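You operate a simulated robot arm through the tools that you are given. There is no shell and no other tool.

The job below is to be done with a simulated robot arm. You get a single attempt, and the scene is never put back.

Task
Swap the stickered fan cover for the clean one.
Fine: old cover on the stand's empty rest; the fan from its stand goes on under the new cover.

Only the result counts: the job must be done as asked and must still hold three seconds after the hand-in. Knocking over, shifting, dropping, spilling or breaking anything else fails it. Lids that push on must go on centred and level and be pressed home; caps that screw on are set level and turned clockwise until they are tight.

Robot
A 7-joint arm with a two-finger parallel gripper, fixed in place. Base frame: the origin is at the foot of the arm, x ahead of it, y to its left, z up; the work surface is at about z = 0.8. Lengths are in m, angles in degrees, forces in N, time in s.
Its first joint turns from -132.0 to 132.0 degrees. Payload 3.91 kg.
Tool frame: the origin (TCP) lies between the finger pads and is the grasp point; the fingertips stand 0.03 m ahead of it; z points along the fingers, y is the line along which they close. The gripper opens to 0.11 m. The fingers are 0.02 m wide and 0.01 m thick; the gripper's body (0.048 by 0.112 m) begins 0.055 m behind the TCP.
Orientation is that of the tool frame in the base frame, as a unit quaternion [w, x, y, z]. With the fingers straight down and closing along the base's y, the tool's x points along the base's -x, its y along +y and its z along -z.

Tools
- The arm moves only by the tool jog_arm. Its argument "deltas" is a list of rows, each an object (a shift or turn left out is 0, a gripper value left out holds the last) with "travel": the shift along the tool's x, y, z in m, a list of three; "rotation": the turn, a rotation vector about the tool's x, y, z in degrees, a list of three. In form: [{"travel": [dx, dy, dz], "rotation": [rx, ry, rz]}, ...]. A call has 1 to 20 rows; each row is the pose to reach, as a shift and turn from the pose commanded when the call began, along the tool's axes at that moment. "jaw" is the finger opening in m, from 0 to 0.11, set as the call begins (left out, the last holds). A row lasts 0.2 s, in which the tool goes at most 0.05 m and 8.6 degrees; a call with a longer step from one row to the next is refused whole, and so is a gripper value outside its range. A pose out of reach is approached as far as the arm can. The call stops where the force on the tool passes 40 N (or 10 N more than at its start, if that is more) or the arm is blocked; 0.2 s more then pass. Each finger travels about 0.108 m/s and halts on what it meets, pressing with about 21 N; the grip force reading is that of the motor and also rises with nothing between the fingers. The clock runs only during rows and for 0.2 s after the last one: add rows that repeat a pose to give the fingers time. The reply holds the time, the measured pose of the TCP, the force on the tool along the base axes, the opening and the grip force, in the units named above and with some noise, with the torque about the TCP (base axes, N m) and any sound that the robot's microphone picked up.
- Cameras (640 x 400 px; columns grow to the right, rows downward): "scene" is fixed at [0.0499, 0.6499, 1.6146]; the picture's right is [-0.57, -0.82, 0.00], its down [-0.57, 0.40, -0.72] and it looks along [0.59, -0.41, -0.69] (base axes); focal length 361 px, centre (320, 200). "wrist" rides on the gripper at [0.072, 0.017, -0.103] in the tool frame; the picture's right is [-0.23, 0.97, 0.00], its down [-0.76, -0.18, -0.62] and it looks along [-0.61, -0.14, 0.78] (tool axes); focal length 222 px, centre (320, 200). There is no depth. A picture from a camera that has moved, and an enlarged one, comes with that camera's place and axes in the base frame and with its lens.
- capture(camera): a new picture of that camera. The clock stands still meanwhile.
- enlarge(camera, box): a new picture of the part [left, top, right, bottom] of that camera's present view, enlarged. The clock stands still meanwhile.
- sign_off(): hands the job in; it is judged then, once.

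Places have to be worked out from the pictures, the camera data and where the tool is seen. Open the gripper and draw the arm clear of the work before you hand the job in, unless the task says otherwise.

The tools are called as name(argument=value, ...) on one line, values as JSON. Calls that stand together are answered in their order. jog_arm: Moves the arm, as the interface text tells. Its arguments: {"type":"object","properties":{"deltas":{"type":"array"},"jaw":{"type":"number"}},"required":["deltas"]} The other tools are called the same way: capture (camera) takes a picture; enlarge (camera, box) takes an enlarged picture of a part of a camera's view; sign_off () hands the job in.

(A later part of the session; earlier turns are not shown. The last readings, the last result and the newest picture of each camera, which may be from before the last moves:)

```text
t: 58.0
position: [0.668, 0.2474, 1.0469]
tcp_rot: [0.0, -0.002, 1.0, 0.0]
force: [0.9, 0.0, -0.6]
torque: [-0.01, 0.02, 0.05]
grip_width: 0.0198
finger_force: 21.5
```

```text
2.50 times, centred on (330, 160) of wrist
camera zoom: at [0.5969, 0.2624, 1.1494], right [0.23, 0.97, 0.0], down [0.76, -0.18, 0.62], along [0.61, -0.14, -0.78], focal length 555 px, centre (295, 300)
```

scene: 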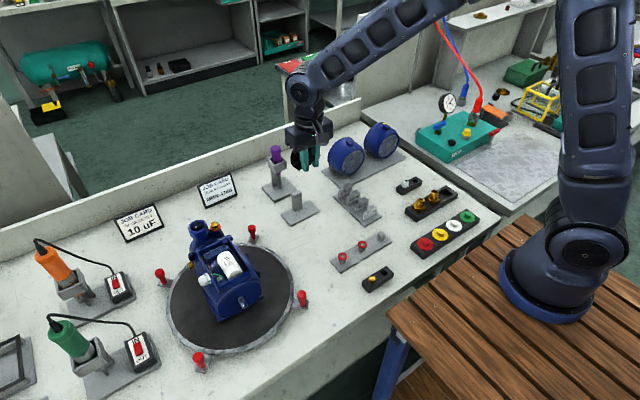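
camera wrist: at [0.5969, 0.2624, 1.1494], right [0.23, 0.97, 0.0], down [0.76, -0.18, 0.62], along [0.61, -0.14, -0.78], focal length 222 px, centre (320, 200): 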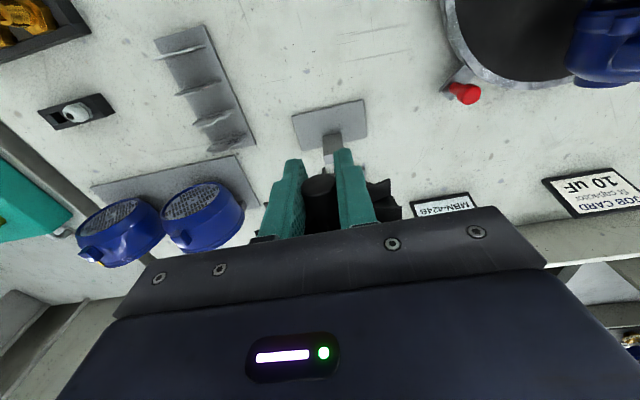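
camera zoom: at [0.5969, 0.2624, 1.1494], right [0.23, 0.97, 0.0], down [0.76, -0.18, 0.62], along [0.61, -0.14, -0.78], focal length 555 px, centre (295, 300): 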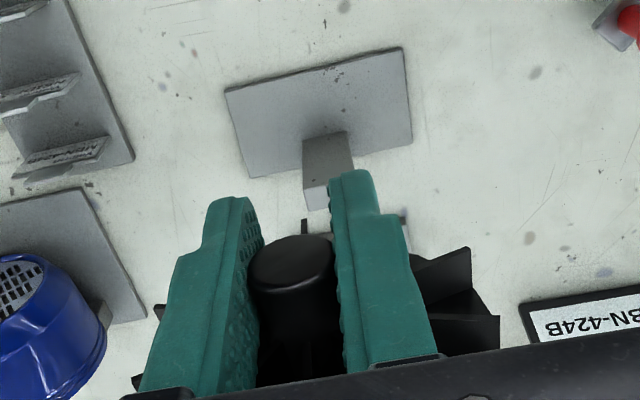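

The post has no peg, so the fan simply sat against it. I carry the fan to above the motor's end and look down at the shaft to triangulate its axis.

jog_arm(deltas=[{"travel": [0.0231, 0.0335, -0.02]}, {"travel": [0.0462, 0.067, -0.04]}, {"travel": [0.0693, 0.1005, -0.06]}, {"travel": [0.0924, 0.134, -0.073]}, {"travel": [0.1156, 0.1676, -0.073]}, {"travel": [0.1387, 0.2011, -0.073]}, {"travel": [0.1618, 0.2346, -0.073]}, {"travel": [0.1849, 0.2681, -0.073]}, {"travel": [0.208, 0.3016, -0.073]}])

capture(camera="wrist")

enlarge(camera="wrist", box=[260, 60, 400, 180])

```text
t: 60.0
position: [0.4626, 0.5489, 1.1198]
tcp_rot: [-0.001, 0.0, 1.0, 0.0]
force: [-1.0, -0.2, 0.3]
torque: [0.06, 0.04, 0.01]
grip_width: 0.0198
finger_force: 21.3
```

```text
taken
camera wrist: at [0.39, 0.5649, 1.2233], right [0.23, 0.97, 0.0], down [0.76, -0.18, 0.62], along [0.61, -0.14, -0.78], focal length 222 px, centre (320, 200)
```

wrist: 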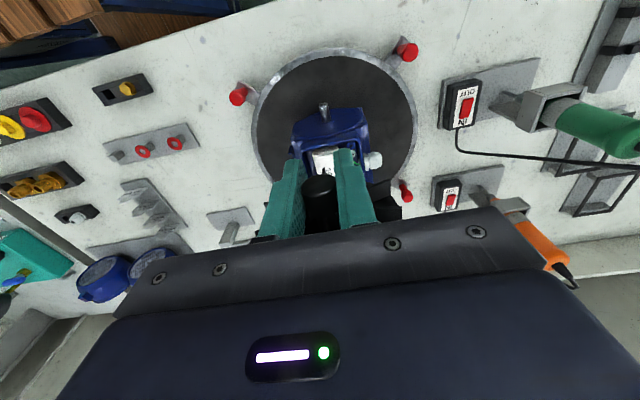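

```text
3.33 times, centred on (330, 120) of wrist
camera zoom: at [0.39, 0.5649, 1.2233], right [0.23, 0.97, 0.0], down [0.76, -0.18, 0.62], along [0.61, -0.14, -0.78], focal length 740 px, centre (287, 467)
```

zoom: 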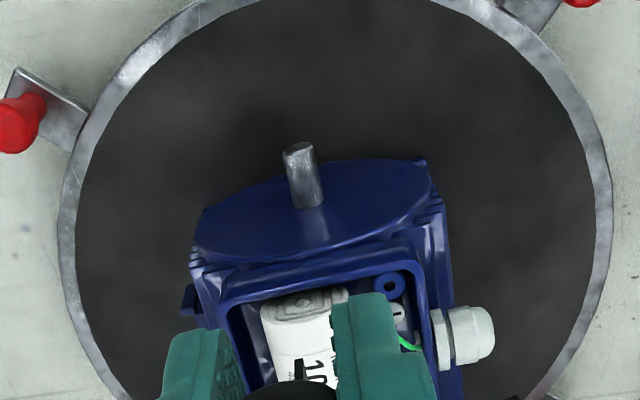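

The shaft tip projects to about (0.478, 0.549). I take a second, lower and offset view to get the axis height.

jog_arm(deltas=[{"travel": [0.016, -0.018, 0.02]}, {"travel": [0.032, -0.036, 0.05]}, {"travel": [0.048, -0.053, 0.085]}, {"travel": [0.0626, -0.069, 0.12]}])

capture(camera="wrist")

enlarge(camera="wrist", box=[340, 110, 480, 210])

```text
t: 61.0
position: [0.3984, 0.4799, 0.9991]
tcp_rot: [0.0, -0.002, 1.0, 0.0]
force: [-0.5, -1.0, 0.3]
torque: [0.04, 0.01, 0.01]
grip_width: 0.02
finger_force: 21.4
```

```text
taken
camera wrist: at [0.327, 0.4956, 1.1031], right [0.23, 0.97, 0.0], down [0.76, -0.18, 0.62], along [0.61, -0.14, -0.78], focal length 222 px, centre (320, 200)
```

wrist: 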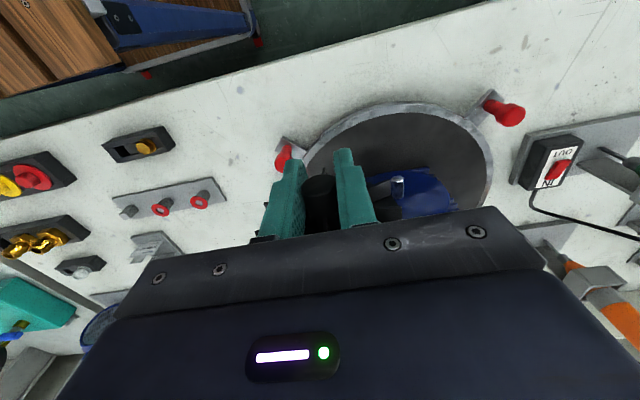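

```text
4.00 times, centred on (410, 160) of wrist
camera zoom: at [0.327, 0.4956, 1.1031], right [0.23, 0.97, 0.0], down [0.76, -0.18, 0.62], along [0.61, -0.14, -0.78], focal length 888 px, centre (-40, 360)
```

zoom: 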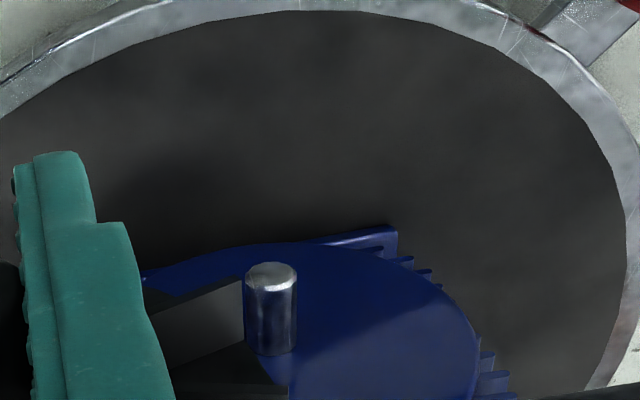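

Two wrist rays put the shaft tip at about (0.479, 0.549, 0.896). I zoom on the hub in the gripper to check where it sits relative to the TCP.

enlarge(camera="wrist", box=[255, 140, 395, 245])

enlarge(camera="scene", box=[220, 200, 320, 340])

```text
3.81 times, centred on (325, 192) of wrist
camera zoom: at [0.327, 0.4956, 1.1031], right [0.23, 0.97, 0.0], down [0.76, -0.18, 0.62], along [0.61, -0.14, -0.78], focal length 846 px, centre (301, 229)
```

zoom: 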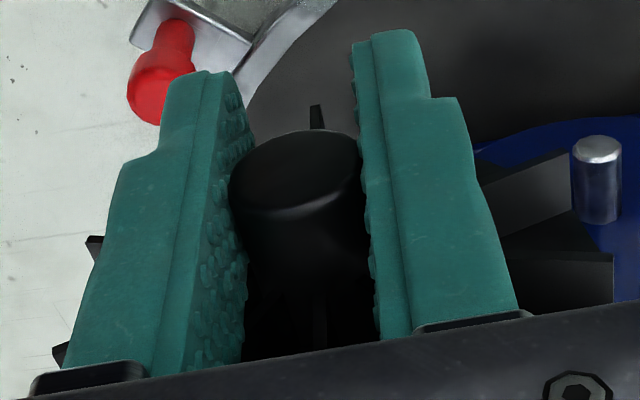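

```text
2.86 times, centred on (270, 270) of scene
camera zoom: at [0.0499, 0.6499, 1.6146], right [-0.57, -0.82, 0.0], down [-0.57, 0.4, -0.72], along [0.59, -0.41, -0.69], focal length 1032 px, centre (463, 0)
```

zoom: 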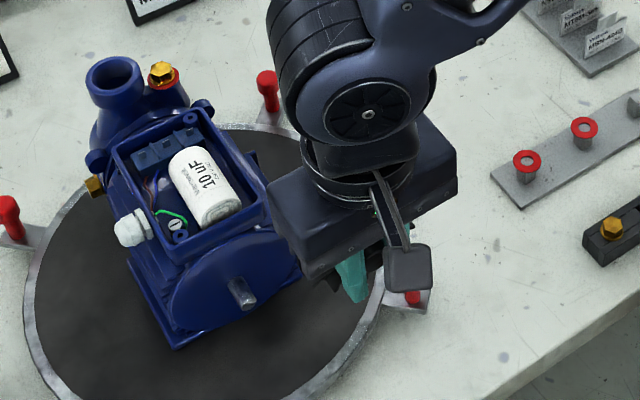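

The hub centre sits within ~1 mm of the TCP in y and z. I position the fan in front of the shaft: first over to y=0.549, then down to axis height, staying well short in x.

jog_arm(deltas=[{"travel": [0, 0.035, 0]}, {"travel": [0, 0.069, 0]}, {"travel": [0, 0.069, 0.035]}, {"travel": [0, 0.069, 0.07]}, {"travel": [0, 0.069, 0.102]}, {"travel": [-0.02, 0.069, 0.102]}, {"travel": [-0.034, 0.069, 0.102]}])

capture(camera="wrist")

enlarge(camera="scene", box=[200, 240, 290, 340])

```text
t: 62.6
position: [0.4332, 0.5484, 0.8959]
tcp_rot: [0.0, 0.0, 1.0, 0.0]
force: [0.2, -0.8, -0.9]
torque: [0.02, 0.0, 0.0]
grip_width: 0.0198
finger_force: 21.1
```

```text
taken
camera wrist: at [0.3609, 0.5638, 0.9994], right [0.23, 0.97, 0.0], down [0.76, -0.18, 0.62], along [0.61, -0.14, -0.78], focal length 222 px, centre (320, 200)
```

wrist: 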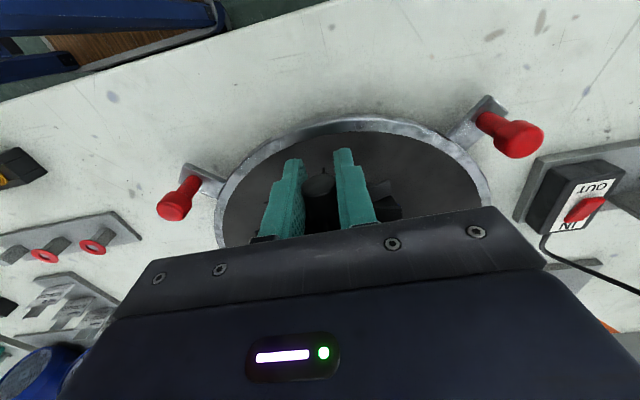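

```text
4.00 times, centred on (245, 290) of scene
camera zoom: at [0.0499, 0.6499, 1.6146], right [-0.57, -0.82, 0.0], down [-0.57, 0.4, -0.72], along [0.59, -0.41, -0.69], focal length 1446 px, centre (620, -160)
```

zoom: 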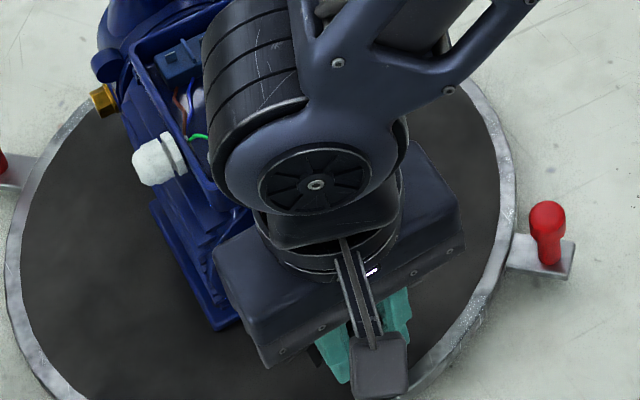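

The scene view is blocked by the arm, so I rely on numbers and force. I advance toward the shaft in small steps.

jog_arm(deltas=[{"travel": [-0.004, 0, -0.0005]}, {"travel": [-0.008, 0, -0.0005]}, {"travel": [-0.01, 0, -0.0005]}])

jog_arm(deltas=[{"travel": [-0.002, 0, 0]}, {"travel": [-0.004, 0, 0]}])

jog_arm(deltas=[{"travel": [-0.0015, 0, 0]}, {"travel": [-0.003, 0, 0]}])

```text
t: 63.4
position: [0.4431, 0.5492, 0.898]
tcp_rot: [0.001, 0.0, 1.0, 0.0]
force: [0.4, -0.1, -0.5]
torque: [0.0, 0.02, -0.03]
grip_width: 0.0198
finger_force: 20.9
```

```text
t: 64.0
position: [0.4469, 0.5494, 0.8976]
tcp_rot: [0.0, -0.002, 1.0, 0.0]
force: [0.0, 0.3, 0.6]
torque: [-0.01, 0.0, -0.03]
grip_width: 0.02
finger_force: 20.8
```

```text
t: 64.6
position: [0.4495, 0.5496, 0.8968]
tcp_rot: [0.0, 0.0, 1.0, 0.0]
force: [-0.4, 0.5, -0.5]
torque: [-0.01, 0.02, 0.01]
grip_width: 0.0203
finger_force: 21.0
```

No contact so far at TCP x≈0.4495. I continue in 2 mm steps.

jog_arm(deltas=[{"travel": [-0.001, 0, 0]}, {"travel": [-0.002, 0, 0]}])

jog_arm(deltas=[{"travel": [-0.001, 0, 0]}, {"travel": [-0.002, 0, 0]}])

jog_arm(deltas=[{"travel": [-0.001, 0, 0]}, {"travel": [-0.002, 0, 0]}])

```text
t: 65.2
position: [0.4512, 0.5499, 0.8952]
tcp_rot: [0.0, 0.0, 1.0, 0.0]
force: [-0.1, -0.5, -0.6]
torque: [0.03, 0.02, 0.04]
grip_width: 0.0197
finger_force: 20.7
```

```text
t: 65.8
position: [0.4534, 0.5497, 0.8971]
tcp_rot: [0.0, 0.0, 1.0, 0.0]
force: [-0.5, -0.1, -0.7]
torque: [-0.03, 0.02, 0.03]
grip_width: 0.0199
finger_force: 20.9
```

```text
t: 66.4
position: [0.4562, 0.5499, 0.8964]
tcp_rot: [0.001, -0.001, 1.0, 0.0]
force: [0.7, -0.3, 0.1]
torque: [0.02, 0.01, 0.03]
grip_width: 0.02
finger_force: 21.1
```

Still free (either the bore is already over the tip or not yet there). I take a quick wrist look and keep going carefully.

enlarge(camera="wrist", box=[255, 140, 395, 245])

jog_arm(deltas=[{"travel": [-0.001, 0, 0]}, {"travel": [-0.002, 0, 0]}])

jog_arm(deltas=[{"travel": [-0.001, 0, 0]}, {"travel": [-0.002, 0, 0]}])

jog_arm(deltas=[{"travel": [-0.001, 0, 0]}, {"travel": [-0.002, 0, 0]}])

```text
3.81 times, centred on (325, 192) of wrist
camera zoom: at [0.3837, 0.5651, 1.0002], right [0.23, 0.97, 0.0], down [0.76, -0.18, 0.62], along [0.61, -0.14, -0.78], focal length 846 px, centre (301, 229)
```

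zoom: 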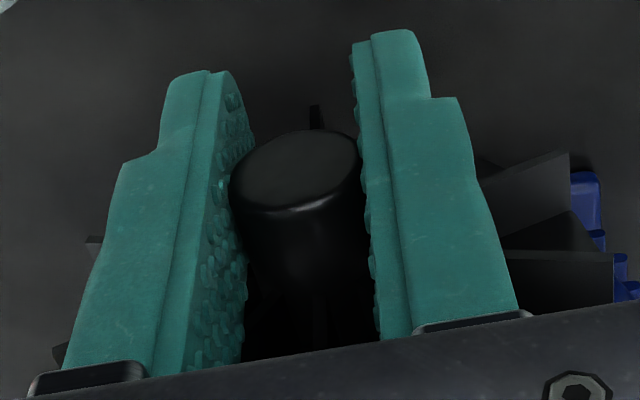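

```text
t: 67.0
position: [0.4573, 0.5497, 0.8974]
tcp_rot: [0.0, -0.001, 1.0, 0.0]
force: [1.4, -0.9, -0.4]
torque: [0.01, -0.01, -0.02]
grip_width: 0.0199
finger_force: 21.0
```

```text
t: 67.6
position: [0.4584, 0.5485, 0.8977]
tcp_rot: [0.0, -0.001, 1.0, 0.0]
force: [-14.1, -2.3, 1.4]
torque: [0.01, -0.98, -0.14]
grip_width: 0.0197
finger_force: 20.6
```

```text
t: 68.2
position: [0.4604, 0.5494, 0.8981]
tcp_rot: [0.0, 0.0, 1.0, 0.0]
force: [-25.2, -1.2, 14.5]
torque: [0.03, -2.17, -0.09]
grip_width: 0.0197
finger_force: 21.2
```

The torque (-2.2 N·m at -25 N) says contact is ~75–85 mm above the TCP: the gripper body is touching the terminal box, not the shaft. I back off at once.

jog_arm(deltas=[{"travel": [0.002, 0, 0]}, {"travel": [0.004, 0, 0]}, {"travel": [0.006, 0, 0]}])

capture(camera="scene")

enlarge(camera="scene", box=[160, 210, 310, 360])

```text
t: 69.0
position: [0.4575, 0.5486, 0.8977]
tcp_rot: [0.001, 0.002, 1.0, 0.0]
force: [0.2, -0.2, -0.1]
torque: [-0.01, -0.05, 0.03]
grip_width: 0.0198
finger_force: 20.2
```

```text
taken
```

scene: 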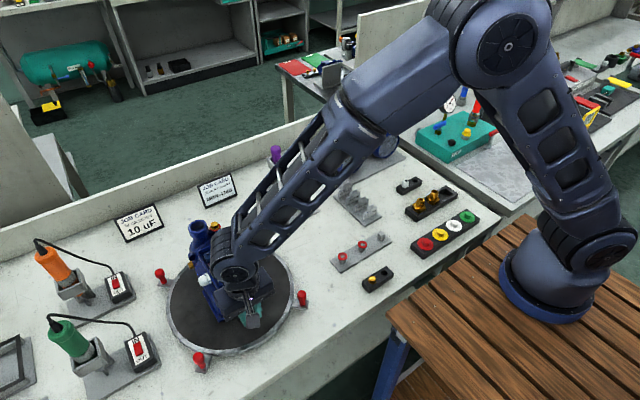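

```text
2.67 times, centred on (235, 285) of scene
camera zoom: at [0.0499, 0.6499, 1.6146], right [-0.57, -0.82, 0.0], down [-0.57, 0.4, -0.72], along [0.59, -0.41, -0.69], focal length 964 px, centre (547, -27)
```

zoom: 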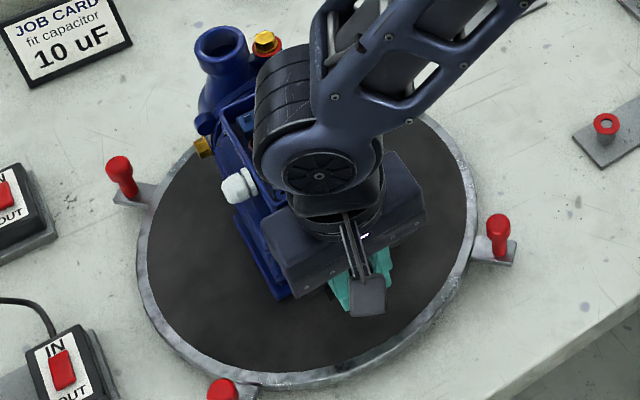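

I'm ~4 mm clear of the box again. I probe sideways by ±1.5 mm to find out whether the bore is already over the shaft tip.

jog_arm(deltas=[{"travel": [0, 0.0015, 0]}, {"travel": [0, 0.0015, 0]}])

jog_arm(deltas=[{"travel": [0, -0.003, 0]}, {"travel": [0, -0.003, 0]}])

jog_arm(deltas=[{"travel": [0, 0.0015, 0]}, {"travel": [0, 0.0015, 0]}])

```text
t: 69.6
position: [0.4554, 0.5509, 0.8964]
tcp_rot: [0.0, 0.0, 1.0, -0.001]
force: [-0.2, -0.7, -0.5]
torque: [-0.01, 0.01, 0.0]
grip_width: 0.02
finger_force: 20.5
```

```text
t: 70.2
position: [0.456, 0.5468, 0.8976]
tcp_rot: [0.001, 0.0, 1.0, 0.0]
force: [0.2, 0.0, -0.9]
torque: [0.01, 0.04, -0.02]
grip_width: 0.0199
finger_force: 21.1
```

```text
t: 70.8
position: [0.4561, 0.5501, 0.8966]
tcp_rot: [0.0, 0.0, 1.0, 0.0]
force: [-0.1, -0.4, -0.7]
torque: [0.0, 0.03, -0.01]
grip_width: 0.0201
finger_force: 20.7
```

No side resistance, so the fan isn't meaningfully on the shaft yet, and the vertical hand can't go further because of the terminal box. I'll return the fan to its post and regrip it with the hand tilted back ~20°, so first I retreat and lift.

jog_arm(deltas=[{"travel": [0.02, 0, 0]}, {"travel": [0.04, 0, 0]}, {"travel": [0.055, 0, 0]}, {"travel": [0.055, 0, -0.04]}, {"travel": [0.055, 0, -0.08]}, {"travel": [0.055, 0, -0.12]}, {"travel": [0.055, 0, -0.15]}])

enlarge(camera="scene", box=[160, 210, 310, 360])

enlarge(camera="wrist", box=[255, 80, 395, 245])

```text
t: 72.4
position: [0.4012, 0.5491, 1.0476]
tcp_rot: [0.0, 0.0, 1.0, 0.0]
force: [0.0, 0.0, -0.9]
torque: [-0.03, 0.0, 0.02]
grip_width: 0.02
finger_force: 20.9
```

```text
2.67 times, centred on (235, 285) of scene
camera zoom: at [0.0499, 0.6499, 1.6146], right [-0.57, -0.82, 0.0], down [-0.57, 0.4, -0.72], along [0.59, -0.41, -0.69], focal length 964 px, centre (547, -27)
```

zoom: 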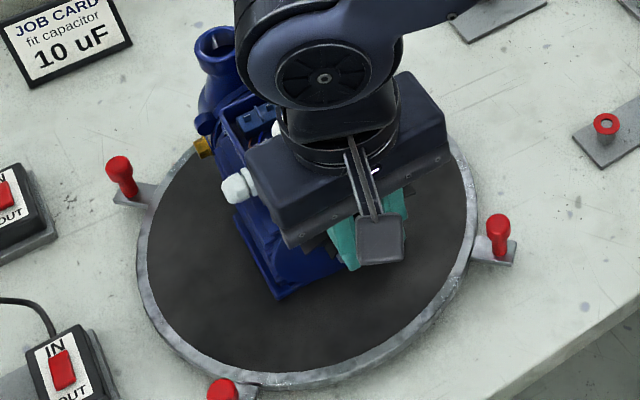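

```text
2.42 times, centred on (325, 162) of wrist
camera zoom: at [0.3289, 0.5648, 1.1511], right [0.23, 0.97, 0.0], down [0.76, -0.18, 0.62], along [0.61, -0.14, -0.78], focal length 538 px, centre (308, 291)
```

zoom: 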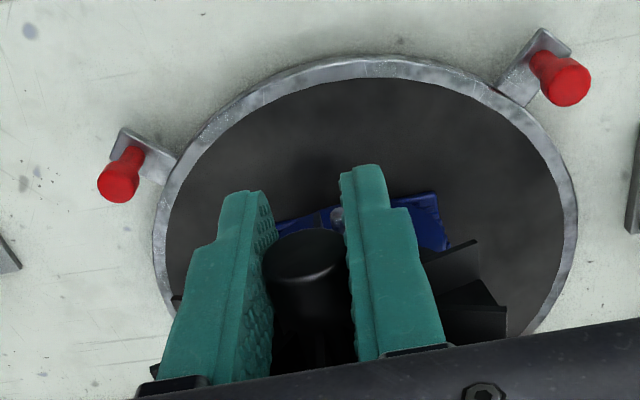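

The motor looks undisturbed. I carry the fan back to the stand at height.

jog_arm(deltas=[{"travel": [-0.0293, -0.0335, 0]}, {"travel": [-0.0587, -0.067, 0]}, {"travel": [-0.088, -0.1005, 0]}, {"travel": [-0.1173, -0.134, 0]}, {"travel": [-0.1467, -0.1675, 0]}, {"travel": [-0.176, -0.201, 0]}, {"travel": [-0.2053, -0.2345, 0]}, {"travel": [-0.2347, -0.268, 0]}, {"travel": [-0.264, -0.3015, 0]}])

enlarge(camera="scene", box=[160, 210, 310, 360])

capture(camera="wrist")

```text
t: 74.4
position: [0.6642, 0.246, 1.0478]
tcp_rot: [0.0, -0.001, 1.0, 0.0]
force: [-0.5, 0.2, 0.4]
torque: [-0.05, -0.03, 0.02]
grip_width: 0.0199
finger_force: 20.9
```

```text
2.67 times, centred on (235, 285) of scene
camera zoom: at [0.0499, 0.6499, 1.6146], right [-0.57, -0.82, 0.0], down [-0.57, 0.4, -0.72], along [0.59, -0.41, -0.69], focal length 964 px, centre (547, -27)
```

zoom: 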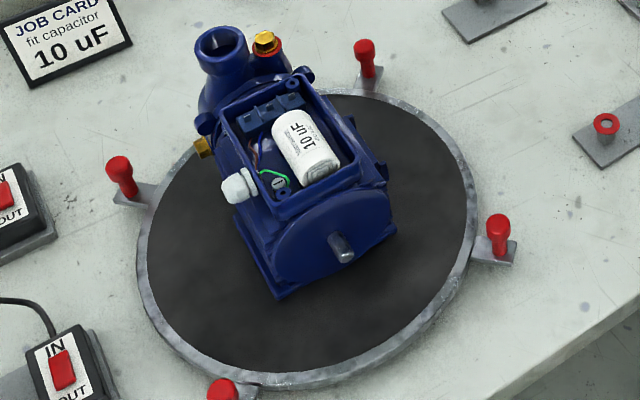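

```text
taken
camera wrist: at [0.593, 0.2623, 1.1513], right [0.23, 0.97, 0.0], down [0.76, -0.18, 0.62], along [0.61, -0.14, -0.78], focal length 222 px, centre (320, 200)
```

wrist: 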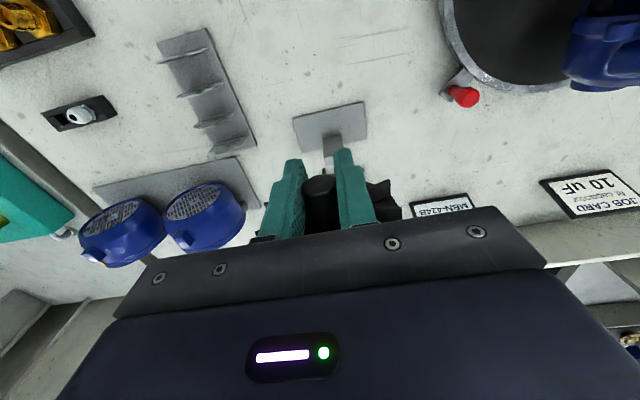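

The motor has not moved. I descend with the fan in front of its post, then push back to the original position.

jog_arm(deltas=[{"travel": [0, 0, 0.04]}, {"travel": [0, 0, 0.08]}, {"travel": [0, 0, 0.12]}, {"travel": [0, 0, 0.155]}, {"travel": [0, 0, 0.18]}, {"travel": [0, 0, 0.191]}, {"travel": [-0.015, 0, 0.191]}, {"travel": [-0.03, 0, 0.191]}])

enlarge(camera="scene", box=[270, 160, 340, 225])

```text
t: 76.2
position: [0.6949, 0.2472, 0.8573]
tcp_rot: [0.0, -0.001, 1.0, 0.0]
force: [-0.3, -0.2, -0.3]
torque: [0.01, 0.01, 0.02]
grip_width: 0.0198
finger_force: 20.9
```

```text
6.15 times, centred on (305, 192) of scene
camera zoom: at [0.0499, 0.6499, 1.6146], right [-0.57, -0.82, 0.0], down [-0.57, 0.4, -0.72], along [0.59, -0.41, -0.69], focal length 2224 px, centre (412, 246)
```

zoom: 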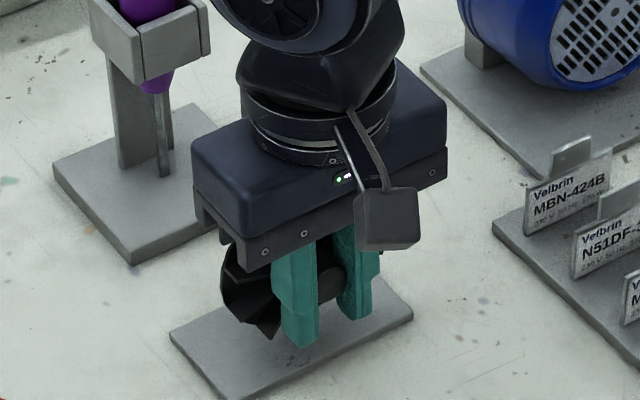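

Now I push toward the post in small steps, watching for the contact/capture force.

jog_arm(deltas=[{"travel": [-0.004, 0, 0.001]}, {"travel": [-0.008, 0, 0.001]}])

jog_arm(deltas=[{"travel": [-0.002, 0, 0]}])

jog_arm(deltas=[{"travel": [-0.002, 0, 0]}])

jog_arm(deltas=[{"travel": [-0.0015, 0, 0]}])

```text
t: 76.8
position: [0.7025, 0.2482, 0.8553]
tcp_rot: [0.0, -0.001, 1.0, 0.001]
force: [0.5, 0.0, 0.3]
torque: [-0.04, -0.01, 0.01]
grip_width: 0.0199
finger_force: 21.3
```

```text
t: 77.2
position: [0.7047, 0.2473, 0.856]
tcp_rot: [0.0, -0.001, 1.0, 0.0]
force: [-0.2, 0.7, 0.0]
torque: [0.06, 0.03, -0.01]
grip_width: 0.0198
finger_force: 20.7
```

```text
t: 77.6
position: [0.7081, 0.2497, 0.8563]
tcp_rot: [0.001, -0.001, 1.0, 0.001]
force: [13.3, 15.9, -8.5]
torque: [-0.05, 0.0, 0.03]
grip_width: 0.0198
finger_force: 20.5
```

```text
t: 78.0
position: [0.7087, 0.2494, 0.856]
tcp_rot: [0.0, -0.001, 1.0, 0.0]
force: [0.7, 19.6, -0.8]
torque: [0.01, -0.39, 0.09]
grip_width: 0.0197
finger_force: 21.1
```

The same capture signature as the cover: the post has taken the fan. I relieve the side force by moving +y ~1 mm and then release.

jog_arm(deltas=[{"travel": [0, 0.001, 0]}])

jog_arm(deltas=[{"travel": [0, 0, 0]}, {"travel": [0, 0, 0]}], jaw=0.03)

enlarge(camera="scene", box=[270, 160, 340, 225])

```text
t: 78.4
position: [0.708, 0.2491, 0.8559]
tcp_rot: [0.0, 0.0, 1.0, -0.001]
force: [0.6, -0.5, 0.2]
torque: [0.02, 0.0, -0.02]
grip_width: 0.0198
finger_force: 21.2
```

```text
t: 79.0
position: [0.7084, 0.2489, 0.8563]
tcp_rot: [0.0, -0.001, 1.0, 0.0]
force: [-0.6, -0.7, 0.2]
torque: [0.01, 0.01, 0.05]
grip_width: 0.03
finger_force: 0.1
```

```text
6.15 times, centred on (305, 192) of scene
camera zoom: at [0.0499, 0.6499, 1.6146], right [-0.57, -0.82, 0.0], down [-0.57, 0.4, -0.72], along [0.59, -0.41, -0.69], focal length 2224 px, centre (412, 246)
```

zoom: 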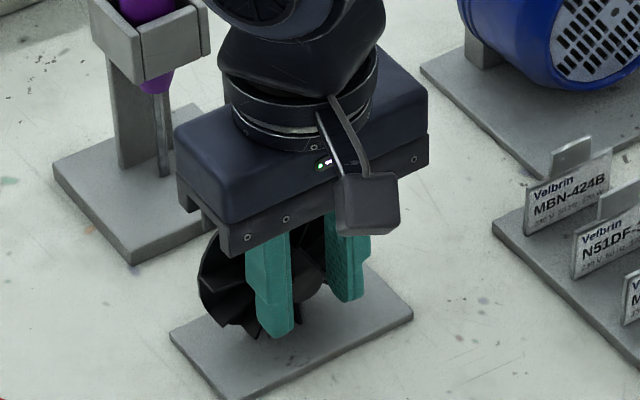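

The fan is held by its post again. I back off, tilt the hand 20° (fingertips toward +x), and re-approach the hub with the fingertip region.

jog_arm(deltas=[{"travel": [0.015, 0, 0]}, {"travel": [0.03, 0, 0]}, {"travel": [0.05, 0, 0]}, {"travel": [0.05, 0, -0.03]}], jaw=0.045)

jog_arm(deltas=[{"travel": [0, 0, 0], "rotation": [0, -7, 0]}, {"travel": [0, 0, 0], "rotation": [0, -14, 0]}, {"travel": [0, 0, 0], "rotation": [0, -20, 0]}])

capture(camera="wrist")

enlarge(camera="wrist", box=[240, 130, 400, 240])

enlarge(camera="scene", box=[270, 150, 340, 225])

```text
t: 80.0
position: [0.6566, 0.2494, 0.8846]
tcp_rot: [0.0, 0.0, 1.0, 0.0]
force: [1.1, -1.1, -0.6]
torque: [-0.01, 0.03, 0.02]
grip_width: 0.0448
finger_force: 0.0
```

```text
t: 80.8
position: [0.6589, 0.2492, 0.8848]
tcp_rot: [0.174, 0.001, 0.985, -0.001]
force: [0.2, -0.8, -0.2]
torque: [0.03, 0.02, 0.0]
grip_width: 0.0448
finger_force: 0.0
```

```text
taken
camera wrist: at [0.5555, 0.2642, 0.9575], right [0.21, 0.97, 0.08], down [0.5, -0.18, 0.85], along [0.84, -0.14, -0.53], focal length 222 px, centre (320, 200)
```

wrist: 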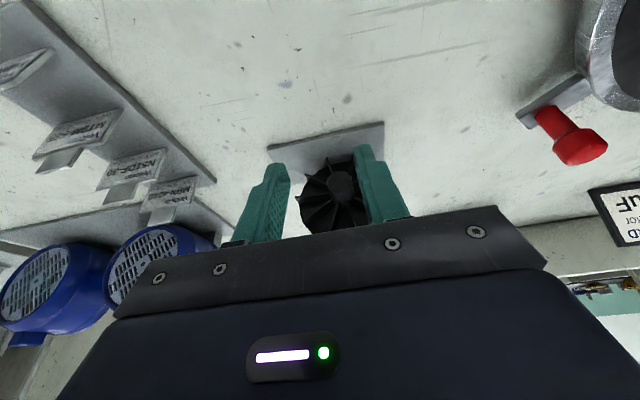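

```text
3.64 times, centred on (320, 185) of wrist
camera zoom: at [0.5555, 0.2642, 0.9575], right [0.21, 0.97, 0.08], down [0.5, -0.18, 0.85], along [0.84, -0.14, -0.53], focal length 808 px, centre (320, 254)
```

zoom: 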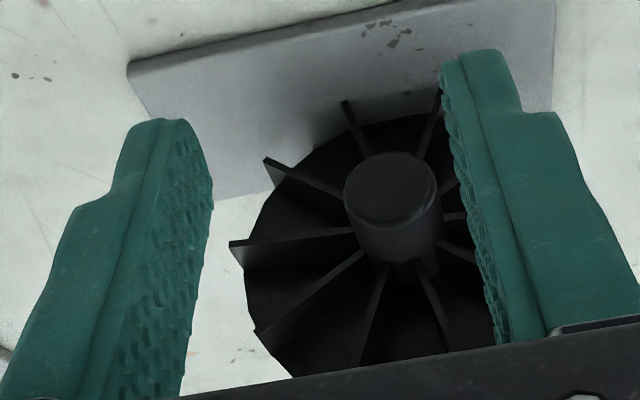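

```text
5.33 times, centred on (305, 188) of scene
camera zoom: at [0.0499, 0.6499, 1.6146], right [-0.57, -0.82, 0.0], down [-0.57, 0.4, -0.72], along [0.59, -0.41, -0.69], focal length 1927 px, centre (400, 267)
```

zoom: 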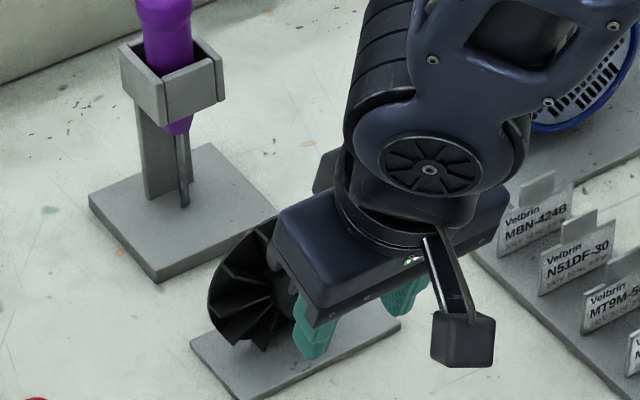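

The hub now appears ~6 mm further to +y than before, so the fan may have shifted when released. I back off a bit to look properly.

jog_arm(deltas=[{"travel": [0.02, 0, -0.03]}, {"travel": [0.03, 0, -0.07]}])

capture(camera="wrist")

enlarge(camera="wrist", box=[260, 110, 400, 215])

enlarge(camera="scene", box=[280, 175, 330, 225])

```text
t: 81.4
position: [0.6048, 0.2486, 0.9404]
tcp_rot: [0.174, -0.001, 0.985, 0.0]
force: [0.5, 0.5, -0.3]
torque: [0.0, 0.01, 0.02]
grip_width: 0.0451
finger_force: 0.1
```

```text
taken
camera wrist: at [0.5024, 0.2646, 1.0129], right [0.21, 0.97, 0.08], down [0.5, -0.18, 0.85], along [0.84, -0.14, -0.53], focal length 222 px, centre (320, 200)
```

wrist: 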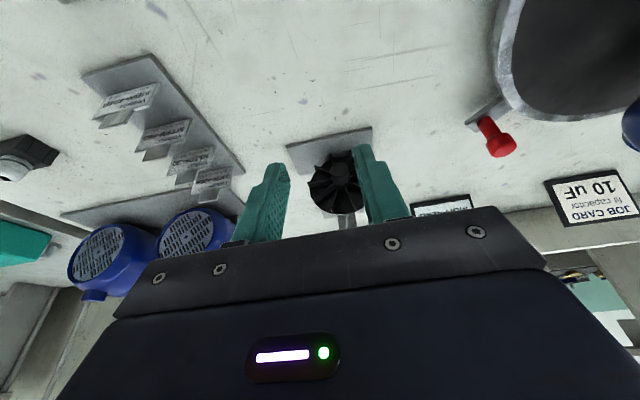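

```text
3.81 times, centred on (330, 162) of wrist
camera zoom: at [0.5024, 0.2646, 1.0129], right [0.21, 0.97, 0.08], down [0.5, -0.18, 0.85], along [0.84, -0.14, -0.53], focal length 846 px, centre (282, 343)
```

zoom: 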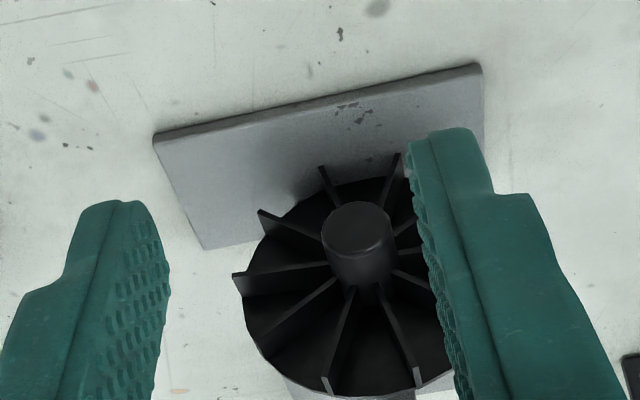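

```text
8.00 times, centred on (305, 200) of scene
camera zoom: at [0.0499, 0.6499, 1.6146], right [-0.57, -0.82, 0.0], down [-0.57, 0.4, -0.72], along [0.59, -0.41, -0.69], focal length 2891 px, centre (440, 200)
```

zoom: 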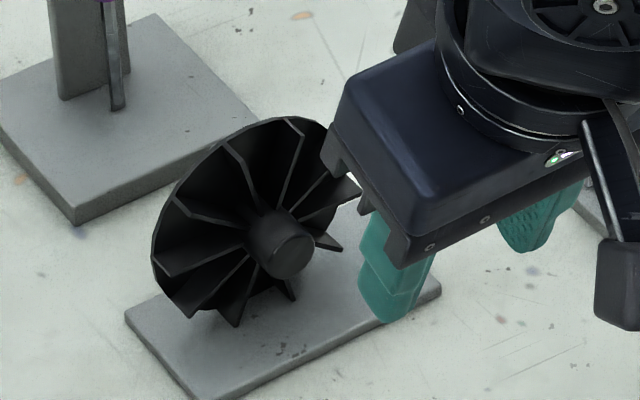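

The fan was not latched: on release it settled ~9 mm lower, standing on the plate against the post (hub front now ≈(0.708, 0.2555, 0.846)). It is stable, so I re-approach with the tilted hand, first to a pre-grasp to re-measure.

jog_arm(deltas=[{"travel": [-0.008, 0.0025, 0.031]}, {"travel": [-0.016, 0.005, 0.063]}, {"travel": [-0.0243, 0.007, 0.094]}], jaw=0.05)

enlarge(camera="wrist", box=[240, 120, 400, 240])

enlarge(camera="scene", box=[280, 175, 330, 225])

```text
t: 82.2
position: [0.6589, 0.2556, 0.8626]
tcp_rot: [0.174, -0.001, 0.985, 0.001]
force: [-0.1, 0.1, 0.6]
torque: [0.01, 0.02, 0.0]
grip_width: 0.0501
finger_force: 0.0
```

```text
3.33 times, centred on (320, 180) of wrist
camera zoom: at [0.557, 0.2706, 0.9346], right [0.21, 0.97, 0.08], down [0.5, -0.18, 0.85], along [0.84, -0.14, -0.53], focal length 740 px, centre (320, 267)
```

zoom: 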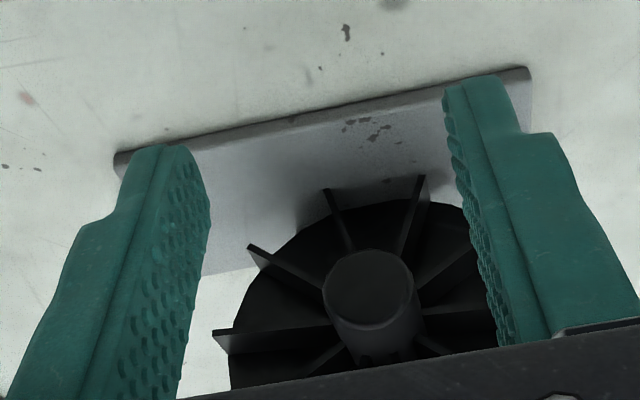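

```text
8.00 times, centred on (305, 200) of scene
camera zoom: at [0.0499, 0.6499, 1.6146], right [-0.57, -0.82, 0.0], down [-0.57, 0.4, -0.72], along [0.59, -0.41, -0.69], focal length 2891 px, centre (440, 200)
```

zoom: 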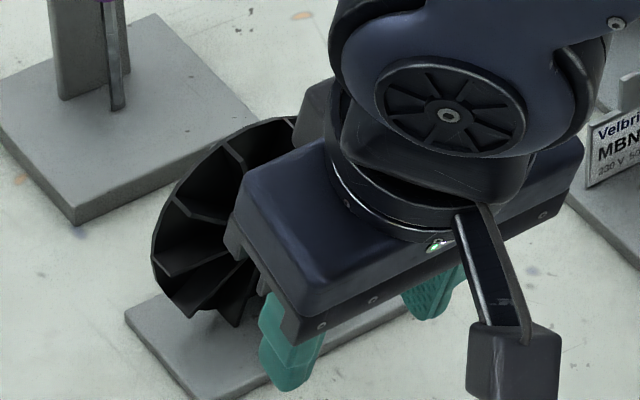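

Rays agree on the hub front at (0.7076, 0.2555, 0.8478). I move straight in so the fingertips bracket the hub.

jog_arm(deltas=[{"travel": [-0.0095, 0, 0.0035]}, {"travel": [-0.019, 0, 0.007]}, {"travel": [-0.0285, 0, 0.0104]}, {"travel": [-0.0382, 0, 0.0139]}], jaw=0.045)

enlarge(camera="wrist", box=[240, 130, 400, 250])

enlarge(camera="scene", box=[270, 165, 330, 225])

```text
t: 83.2
position: [0.7007, 0.2544, 0.8624]
tcp_rot: [0.174, 0.0, 0.985, 0.0]
force: [0.1, -0.9, 0.5]
torque: [0.0, 0.0, -0.02]
grip_width: 0.0448
finger_force: 0.1
```

```text
3.33 times, centred on (320, 190) of wrist
camera zoom: at [0.5981, 0.2703, 0.9344], right [0.21, 0.97, 0.08], down [0.5, -0.18, 0.85], along [0.84, -0.14, -0.53], focal length 740 px, centre (320, 233)
```

zoom: 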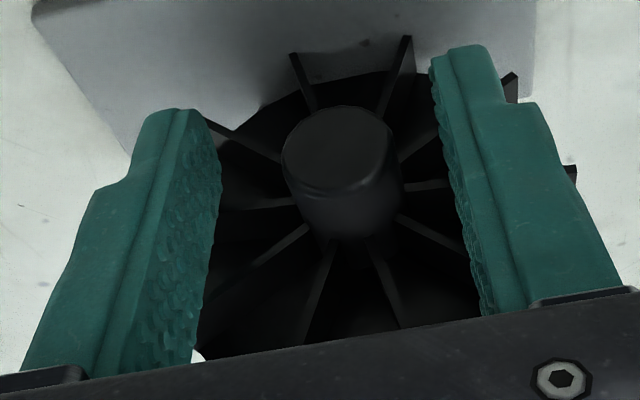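

```text
6.67 times, centred on (300, 195) of scene
camera zoom: at [0.0499, 0.6499, 1.6146], right [-0.57, -0.82, 0.0], down [-0.57, 0.4, -0.72], along [0.59, -0.41, -0.69], focal length 2409 px, centre (453, 233)
```

zoom: 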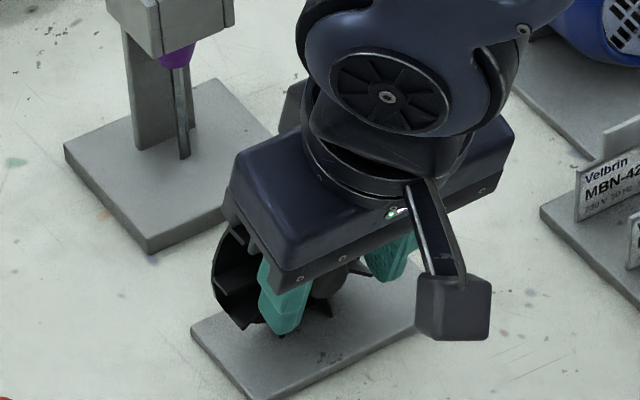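

The hub lies ~1 mm to +y of the finger centre. I shift +1 mm and close.

jog_arm(deltas=[{"travel": [0, 0.001, 0]}], jaw=0.03)

jog_arm(deltas=[{"travel": [0, 0, 0]}, {"travel": [0, 0, 0]}, {"travel": [0, 0, 0]}, {"travel": [0, 0, 0]}], jaw=0.0)

enlarge(camera="wrist", box=[240, 130, 400, 250])

```text
t: 83.6
position: [0.7014, 0.2556, 0.8628]
tcp_rot: [0.174, -0.001, 0.985, 0.0]
force: [0.5, -0.7, 0.0]
torque: [-0.01, -0.03, -0.01]
grip_width: 0.03
finger_force: 0.1
```

```text
t: 84.6
position: [0.7011, 0.2554, 0.8614]
tcp_rot: [0.174, -0.001, 0.985, 0.0]
force: [0.9, -1.0, 0.5]
torque: [-0.01, 0.01, 0.02]
grip_width: 0.0204
finger_force: 20.7
```

```text
3.33 times, centred on (320, 190) of wrist
camera zoom: at [0.5982, 0.2717, 0.9342], right [0.21, 0.97, 0.08], down [0.5, -0.18, 0.85], along [0.84, -0.14, -0.53], focal length 740 px, centre (320, 233)
```

zoom: 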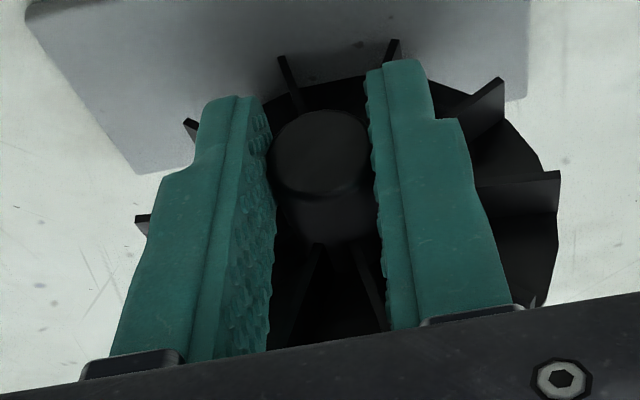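

Gripped and centred. I lift slightly, move away from the post, and raise.

jog_arm(deltas=[{"travel": [-0.0034, 0, -0.0094]}, {"travel": [-0.0068, 0, -0.0188]}, {"travel": [0.012, 0, -0.0257]}, {"travel": [0.0308, 0, -0.0325]}, {"travel": [0.0171, 0, -0.0701]}, {"travel": [0.0034, 0, -0.1077]}, {"travel": [-0.0103, 0, -0.1453]}, {"travel": [-0.024, 0, -0.1829]}])

enlarge(camera="wrist", box=[240, 130, 400, 250])

enlarge(camera="scene", box=[260, 90, 360, 200])

```text
t: 86.4
position: [0.6627, 0.2581, 1.0418]
tcp_rot: [0.174, -0.001, 0.985, -0.001]
force: [-1.0, 0.7, -0.5]
torque: [-0.06, 0.05, 0.02]
grip_width: 0.0204
finger_force: 20.9
```

```text
3.33 times, centred on (320, 190) of wrist
camera zoom: at [0.5603, 0.2733, 1.1148], right [0.21, 0.97, 0.08], down [0.5, -0.18, 0.85], along [0.84, -0.14, -0.53], focal length 740 px, centre (320, 233)
```

zoom: 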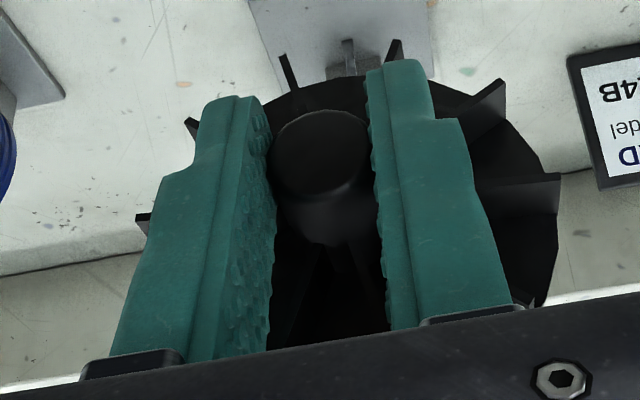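

```text
3.64 times, centred on (310, 145) of scene
camera zoom: at [0.0499, 0.6499, 1.6146], right [-0.57, -0.82, 0.0], down [-0.57, 0.4, -0.72], along [0.59, -0.41, -0.69], focal length 1314 px, centre (356, 400)
```

zoom: 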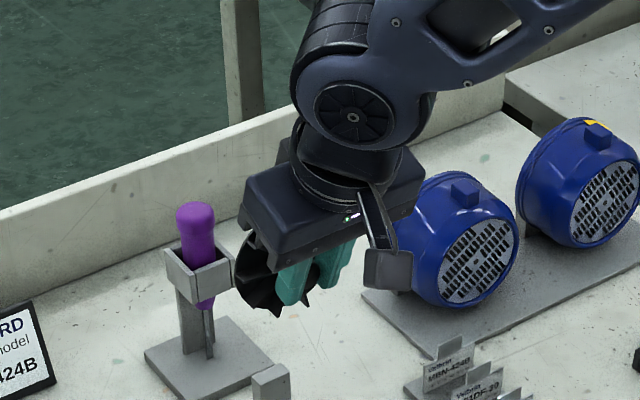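

The fan is held well: hub front is at TCP + (0.0065, 0, -0.0143). I carry it to in front of the motor shaft at height.

jog_arm(deltas=[{"travel": [0.0274, 0.0325, -0.01]}, {"travel": [0.0549, 0.065, -0.02]}, {"travel": [0.0823, 0.0975, -0.0299]}, {"travel": [0.1098, 0.13, -0.0399]}, {"travel": [0.1372, 0.1625, -0.0499]}, {"travel": [0.1646, 0.195, -0.0599]}, {"travel": [0.1921, 0.2275, -0.0699]}, {"travel": [0.2195, 0.26, -0.0798]}, {"travel": [0.2469, 0.2925, -0.0898]}])

capture(camera="wrist")

capture(camera="scene")

```text
t: 88.4
position: [0.4005, 0.549, 1.0403]
tcp_rot: [0.173, 0.0, 0.985, 0.0]
force: [0.0, -0.1, -1.0]
torque: [0.03, 0.04, 0.0]
grip_width: 0.0204
finger_force: 21.0
```

```text
taken
camera wrist: at [0.2976, 0.5648, 1.113], right [0.21, 0.97, 0.08], down [0.5, -0.18, 0.85], along [0.84, -0.14, -0.53], focal length 222 px, centre (320, 200)
```

wrist: 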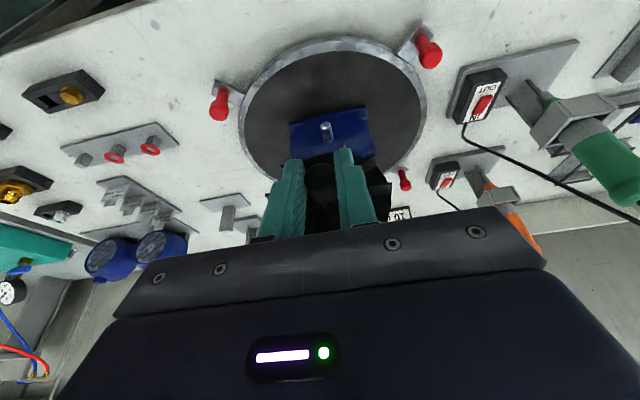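

```text
taken
```

scene: 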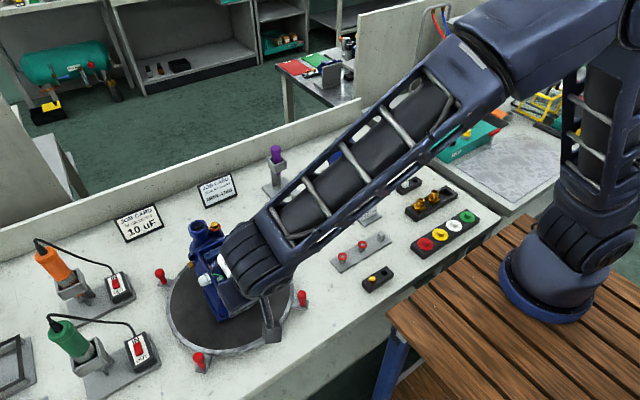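

The shaft is visible in this tilted view; I enlarge it for another height/side fix before descending.

enlarge(camera="wrist", box=[270, 95, 390, 185])

```text
4.44 times, centred on (330, 140) of wrist
camera zoom: at [0.2976, 0.5648, 1.113], right [0.21, 0.97, 0.08], down [0.5, -0.18, 0.85], along [0.84, -0.14, -0.53], focal length 987 px, centre (276, 467)
```

zoom: 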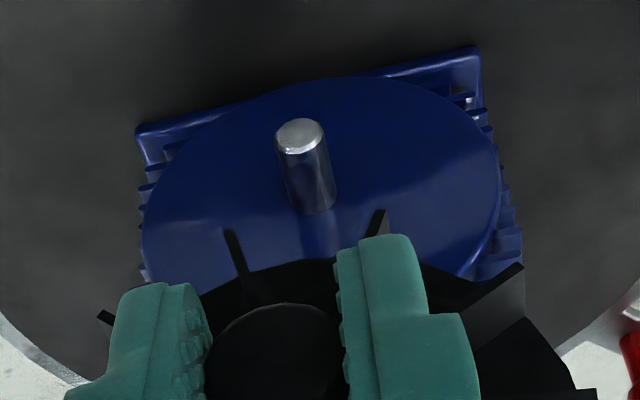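

Shaft tip fixed at (0.4786, 0.5487, 0.896) with the axis along x. I descend to axis height (TCP z≈0.910) and move to just before the tip.

jog_arm(deltas=[{"travel": [0.0137, 0, 0.0376]}, {"travel": [0.0274, 0, 0.0752]}, {"travel": [0.0376, 0, 0.1034]}, {"travel": [0.0446, 0, 0.1225]}, {"travel": [0.0305, 0, 0.1276]}, {"travel": [0.0211, 0, 0.131]}])

enlarge(camera="wrist", box=[240, 120, 420, 250])

enlarge(camera="scene", box=[190, 230, 310, 350])

```text
t: 89.8
position: [0.425, 0.5504, 0.9096]
tcp_rot: [0.173, 0.0, 0.985, 0.0]
force: [-0.2, -0.5, 0.1]
torque: [0.04, 0.0, 0.02]
grip_width: 0.0204
finger_force: 21.1
```

```text
3.08 times, centred on (330, 185) of wrist
camera zoom: at [0.3214, 0.5654, 0.9819], right [0.21, 0.97, 0.08], down [0.5, -0.18, 0.85], along [0.84, -0.14, -0.53], focal length 684 px, centre (289, 246)
```

zoom: 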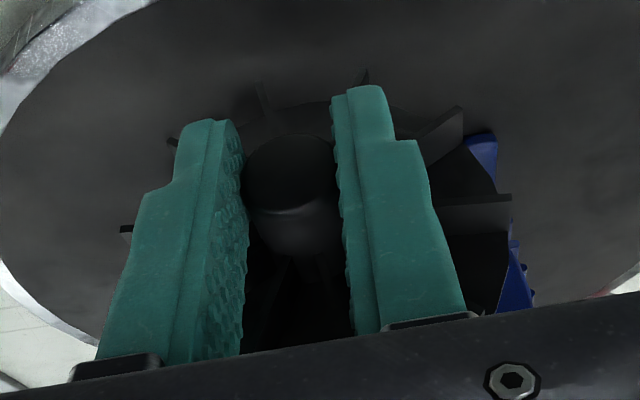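

```text
3.33 times, centred on (250, 290) of scene
camera zoom: at [0.0499, 0.6499, 1.6146], right [-0.57, -0.82, 0.0], down [-0.57, 0.4, -0.72], along [0.59, -0.41, -0.69], focal length 1205 px, centre (553, -100)
```

zoom: 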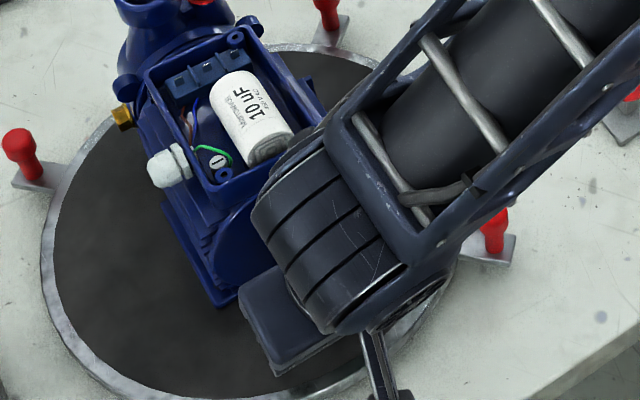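

All clear. I advance along +x toward the shaft in small steps, monitoring force.

jog_arm(deltas=[{"travel": [-0.0038, 0, 0.0014]}, {"travel": [-0.0075, 0, 0.0027]}])

jog_arm(deltas=[{"travel": [-0.0019, 0, 0.0007]}, {"travel": [-0.0038, 0, 0.0014]}])

jog_arm(deltas=[{"travel": [-0.0019, 0, 0.0007]}, {"travel": [-0.0038, 0, 0.0014]}])

jog_arm(deltas=[{"travel": [-0.0019, 0, 0.0007]}, {"travel": [-0.0038, 0, 0.0014]}])

```text
t: 90.4
position: [0.4315, 0.5496, 0.9093]
tcp_rot: [0.174, 0.0, 0.985, 0.0]
force: [-0.1, 0.1, 0.5]
torque: [-0.02, 0.03, -0.01]
grip_width: 0.0206
finger_force: 20.8
```

```text
t: 91.0
position: [0.4351, 0.5499, 0.9103]
tcp_rot: [0.174, -0.001, 0.985, 0.0]
force: [0.2, 0.7, 0.6]
torque: [-0.01, 0.02, 0.0]
grip_width: 0.0204
finger_force: 21.0
```

```text
t: 91.6
position: [0.439, 0.55, 0.9102]
tcp_rot: [0.174, 0.0, 0.985, 0.0]
force: [0.0, 0.3, -0.1]
torque: [0.01, 0.03, -0.03]
grip_width: 0.0203
finger_force: 21.4
```

```text
t: 92.2
position: [0.4425, 0.5494, 0.9111]
tcp_rot: [0.173, -0.001, 0.985, 0.0]
force: [0.2, 0.1, 0.1]
torque: [-0.01, 0.02, 0.03]
grip_width: 0.0203
finger_force: 20.9
```

No resistance yet (fan back near the tip). I continue in 2–4 mm steps.

jog_arm(deltas=[{"travel": [-0.0019, 0, 0.0007]}, {"travel": [-0.0038, 0, 0.0014]}])

jog_arm(deltas=[{"travel": [-0.0019, 0, 0.0007]}, {"travel": [-0.0038, 0, 0.0014]}])

jog_arm(deltas=[{"travel": [-0.0019, 0, 0.0007]}])

jog_arm(deltas=[{"travel": [-0.0019, 0, 0.0007]}])

```text
t: 92.8
position: [0.4485, 0.5492, 0.9112]
tcp_rot: [0.174, 0.0, 0.985, 0.0]
force: [0.8, 0.8, -0.7]
torque: [-0.03, -0.01, -0.01]
grip_width: 0.0202
finger_force: 21.1
```

```text
t: 93.4
position: [0.4519, 0.5505, 0.9096]
tcp_rot: [0.175, 0.0, 0.985, 0.0]
force: [0.6, -1.0, 0.1]
torque: [0.02, -0.01, 0.03]
grip_width: 0.0203
finger_force: 20.9
```

```text
t: 93.8
position: [0.4528, 0.5503, 0.9095]
tcp_rot: [0.174, -0.001, 0.985, 0.001]
force: [-0.2, 0.5, -0.3]
torque: [-0.02, -0.02, 0.0]
grip_width: 0.0201
finger_force: 20.8
```

```text
t: 94.2
position: [0.4558, 0.5491, 0.9105]
tcp_rot: [0.173, 0.0, 0.985, 0.0]
force: [-0.2, 0.3, -0.4]
torque: [0.01, 0.03, -0.01]
grip_width: 0.0202
finger_force: 21.0
```

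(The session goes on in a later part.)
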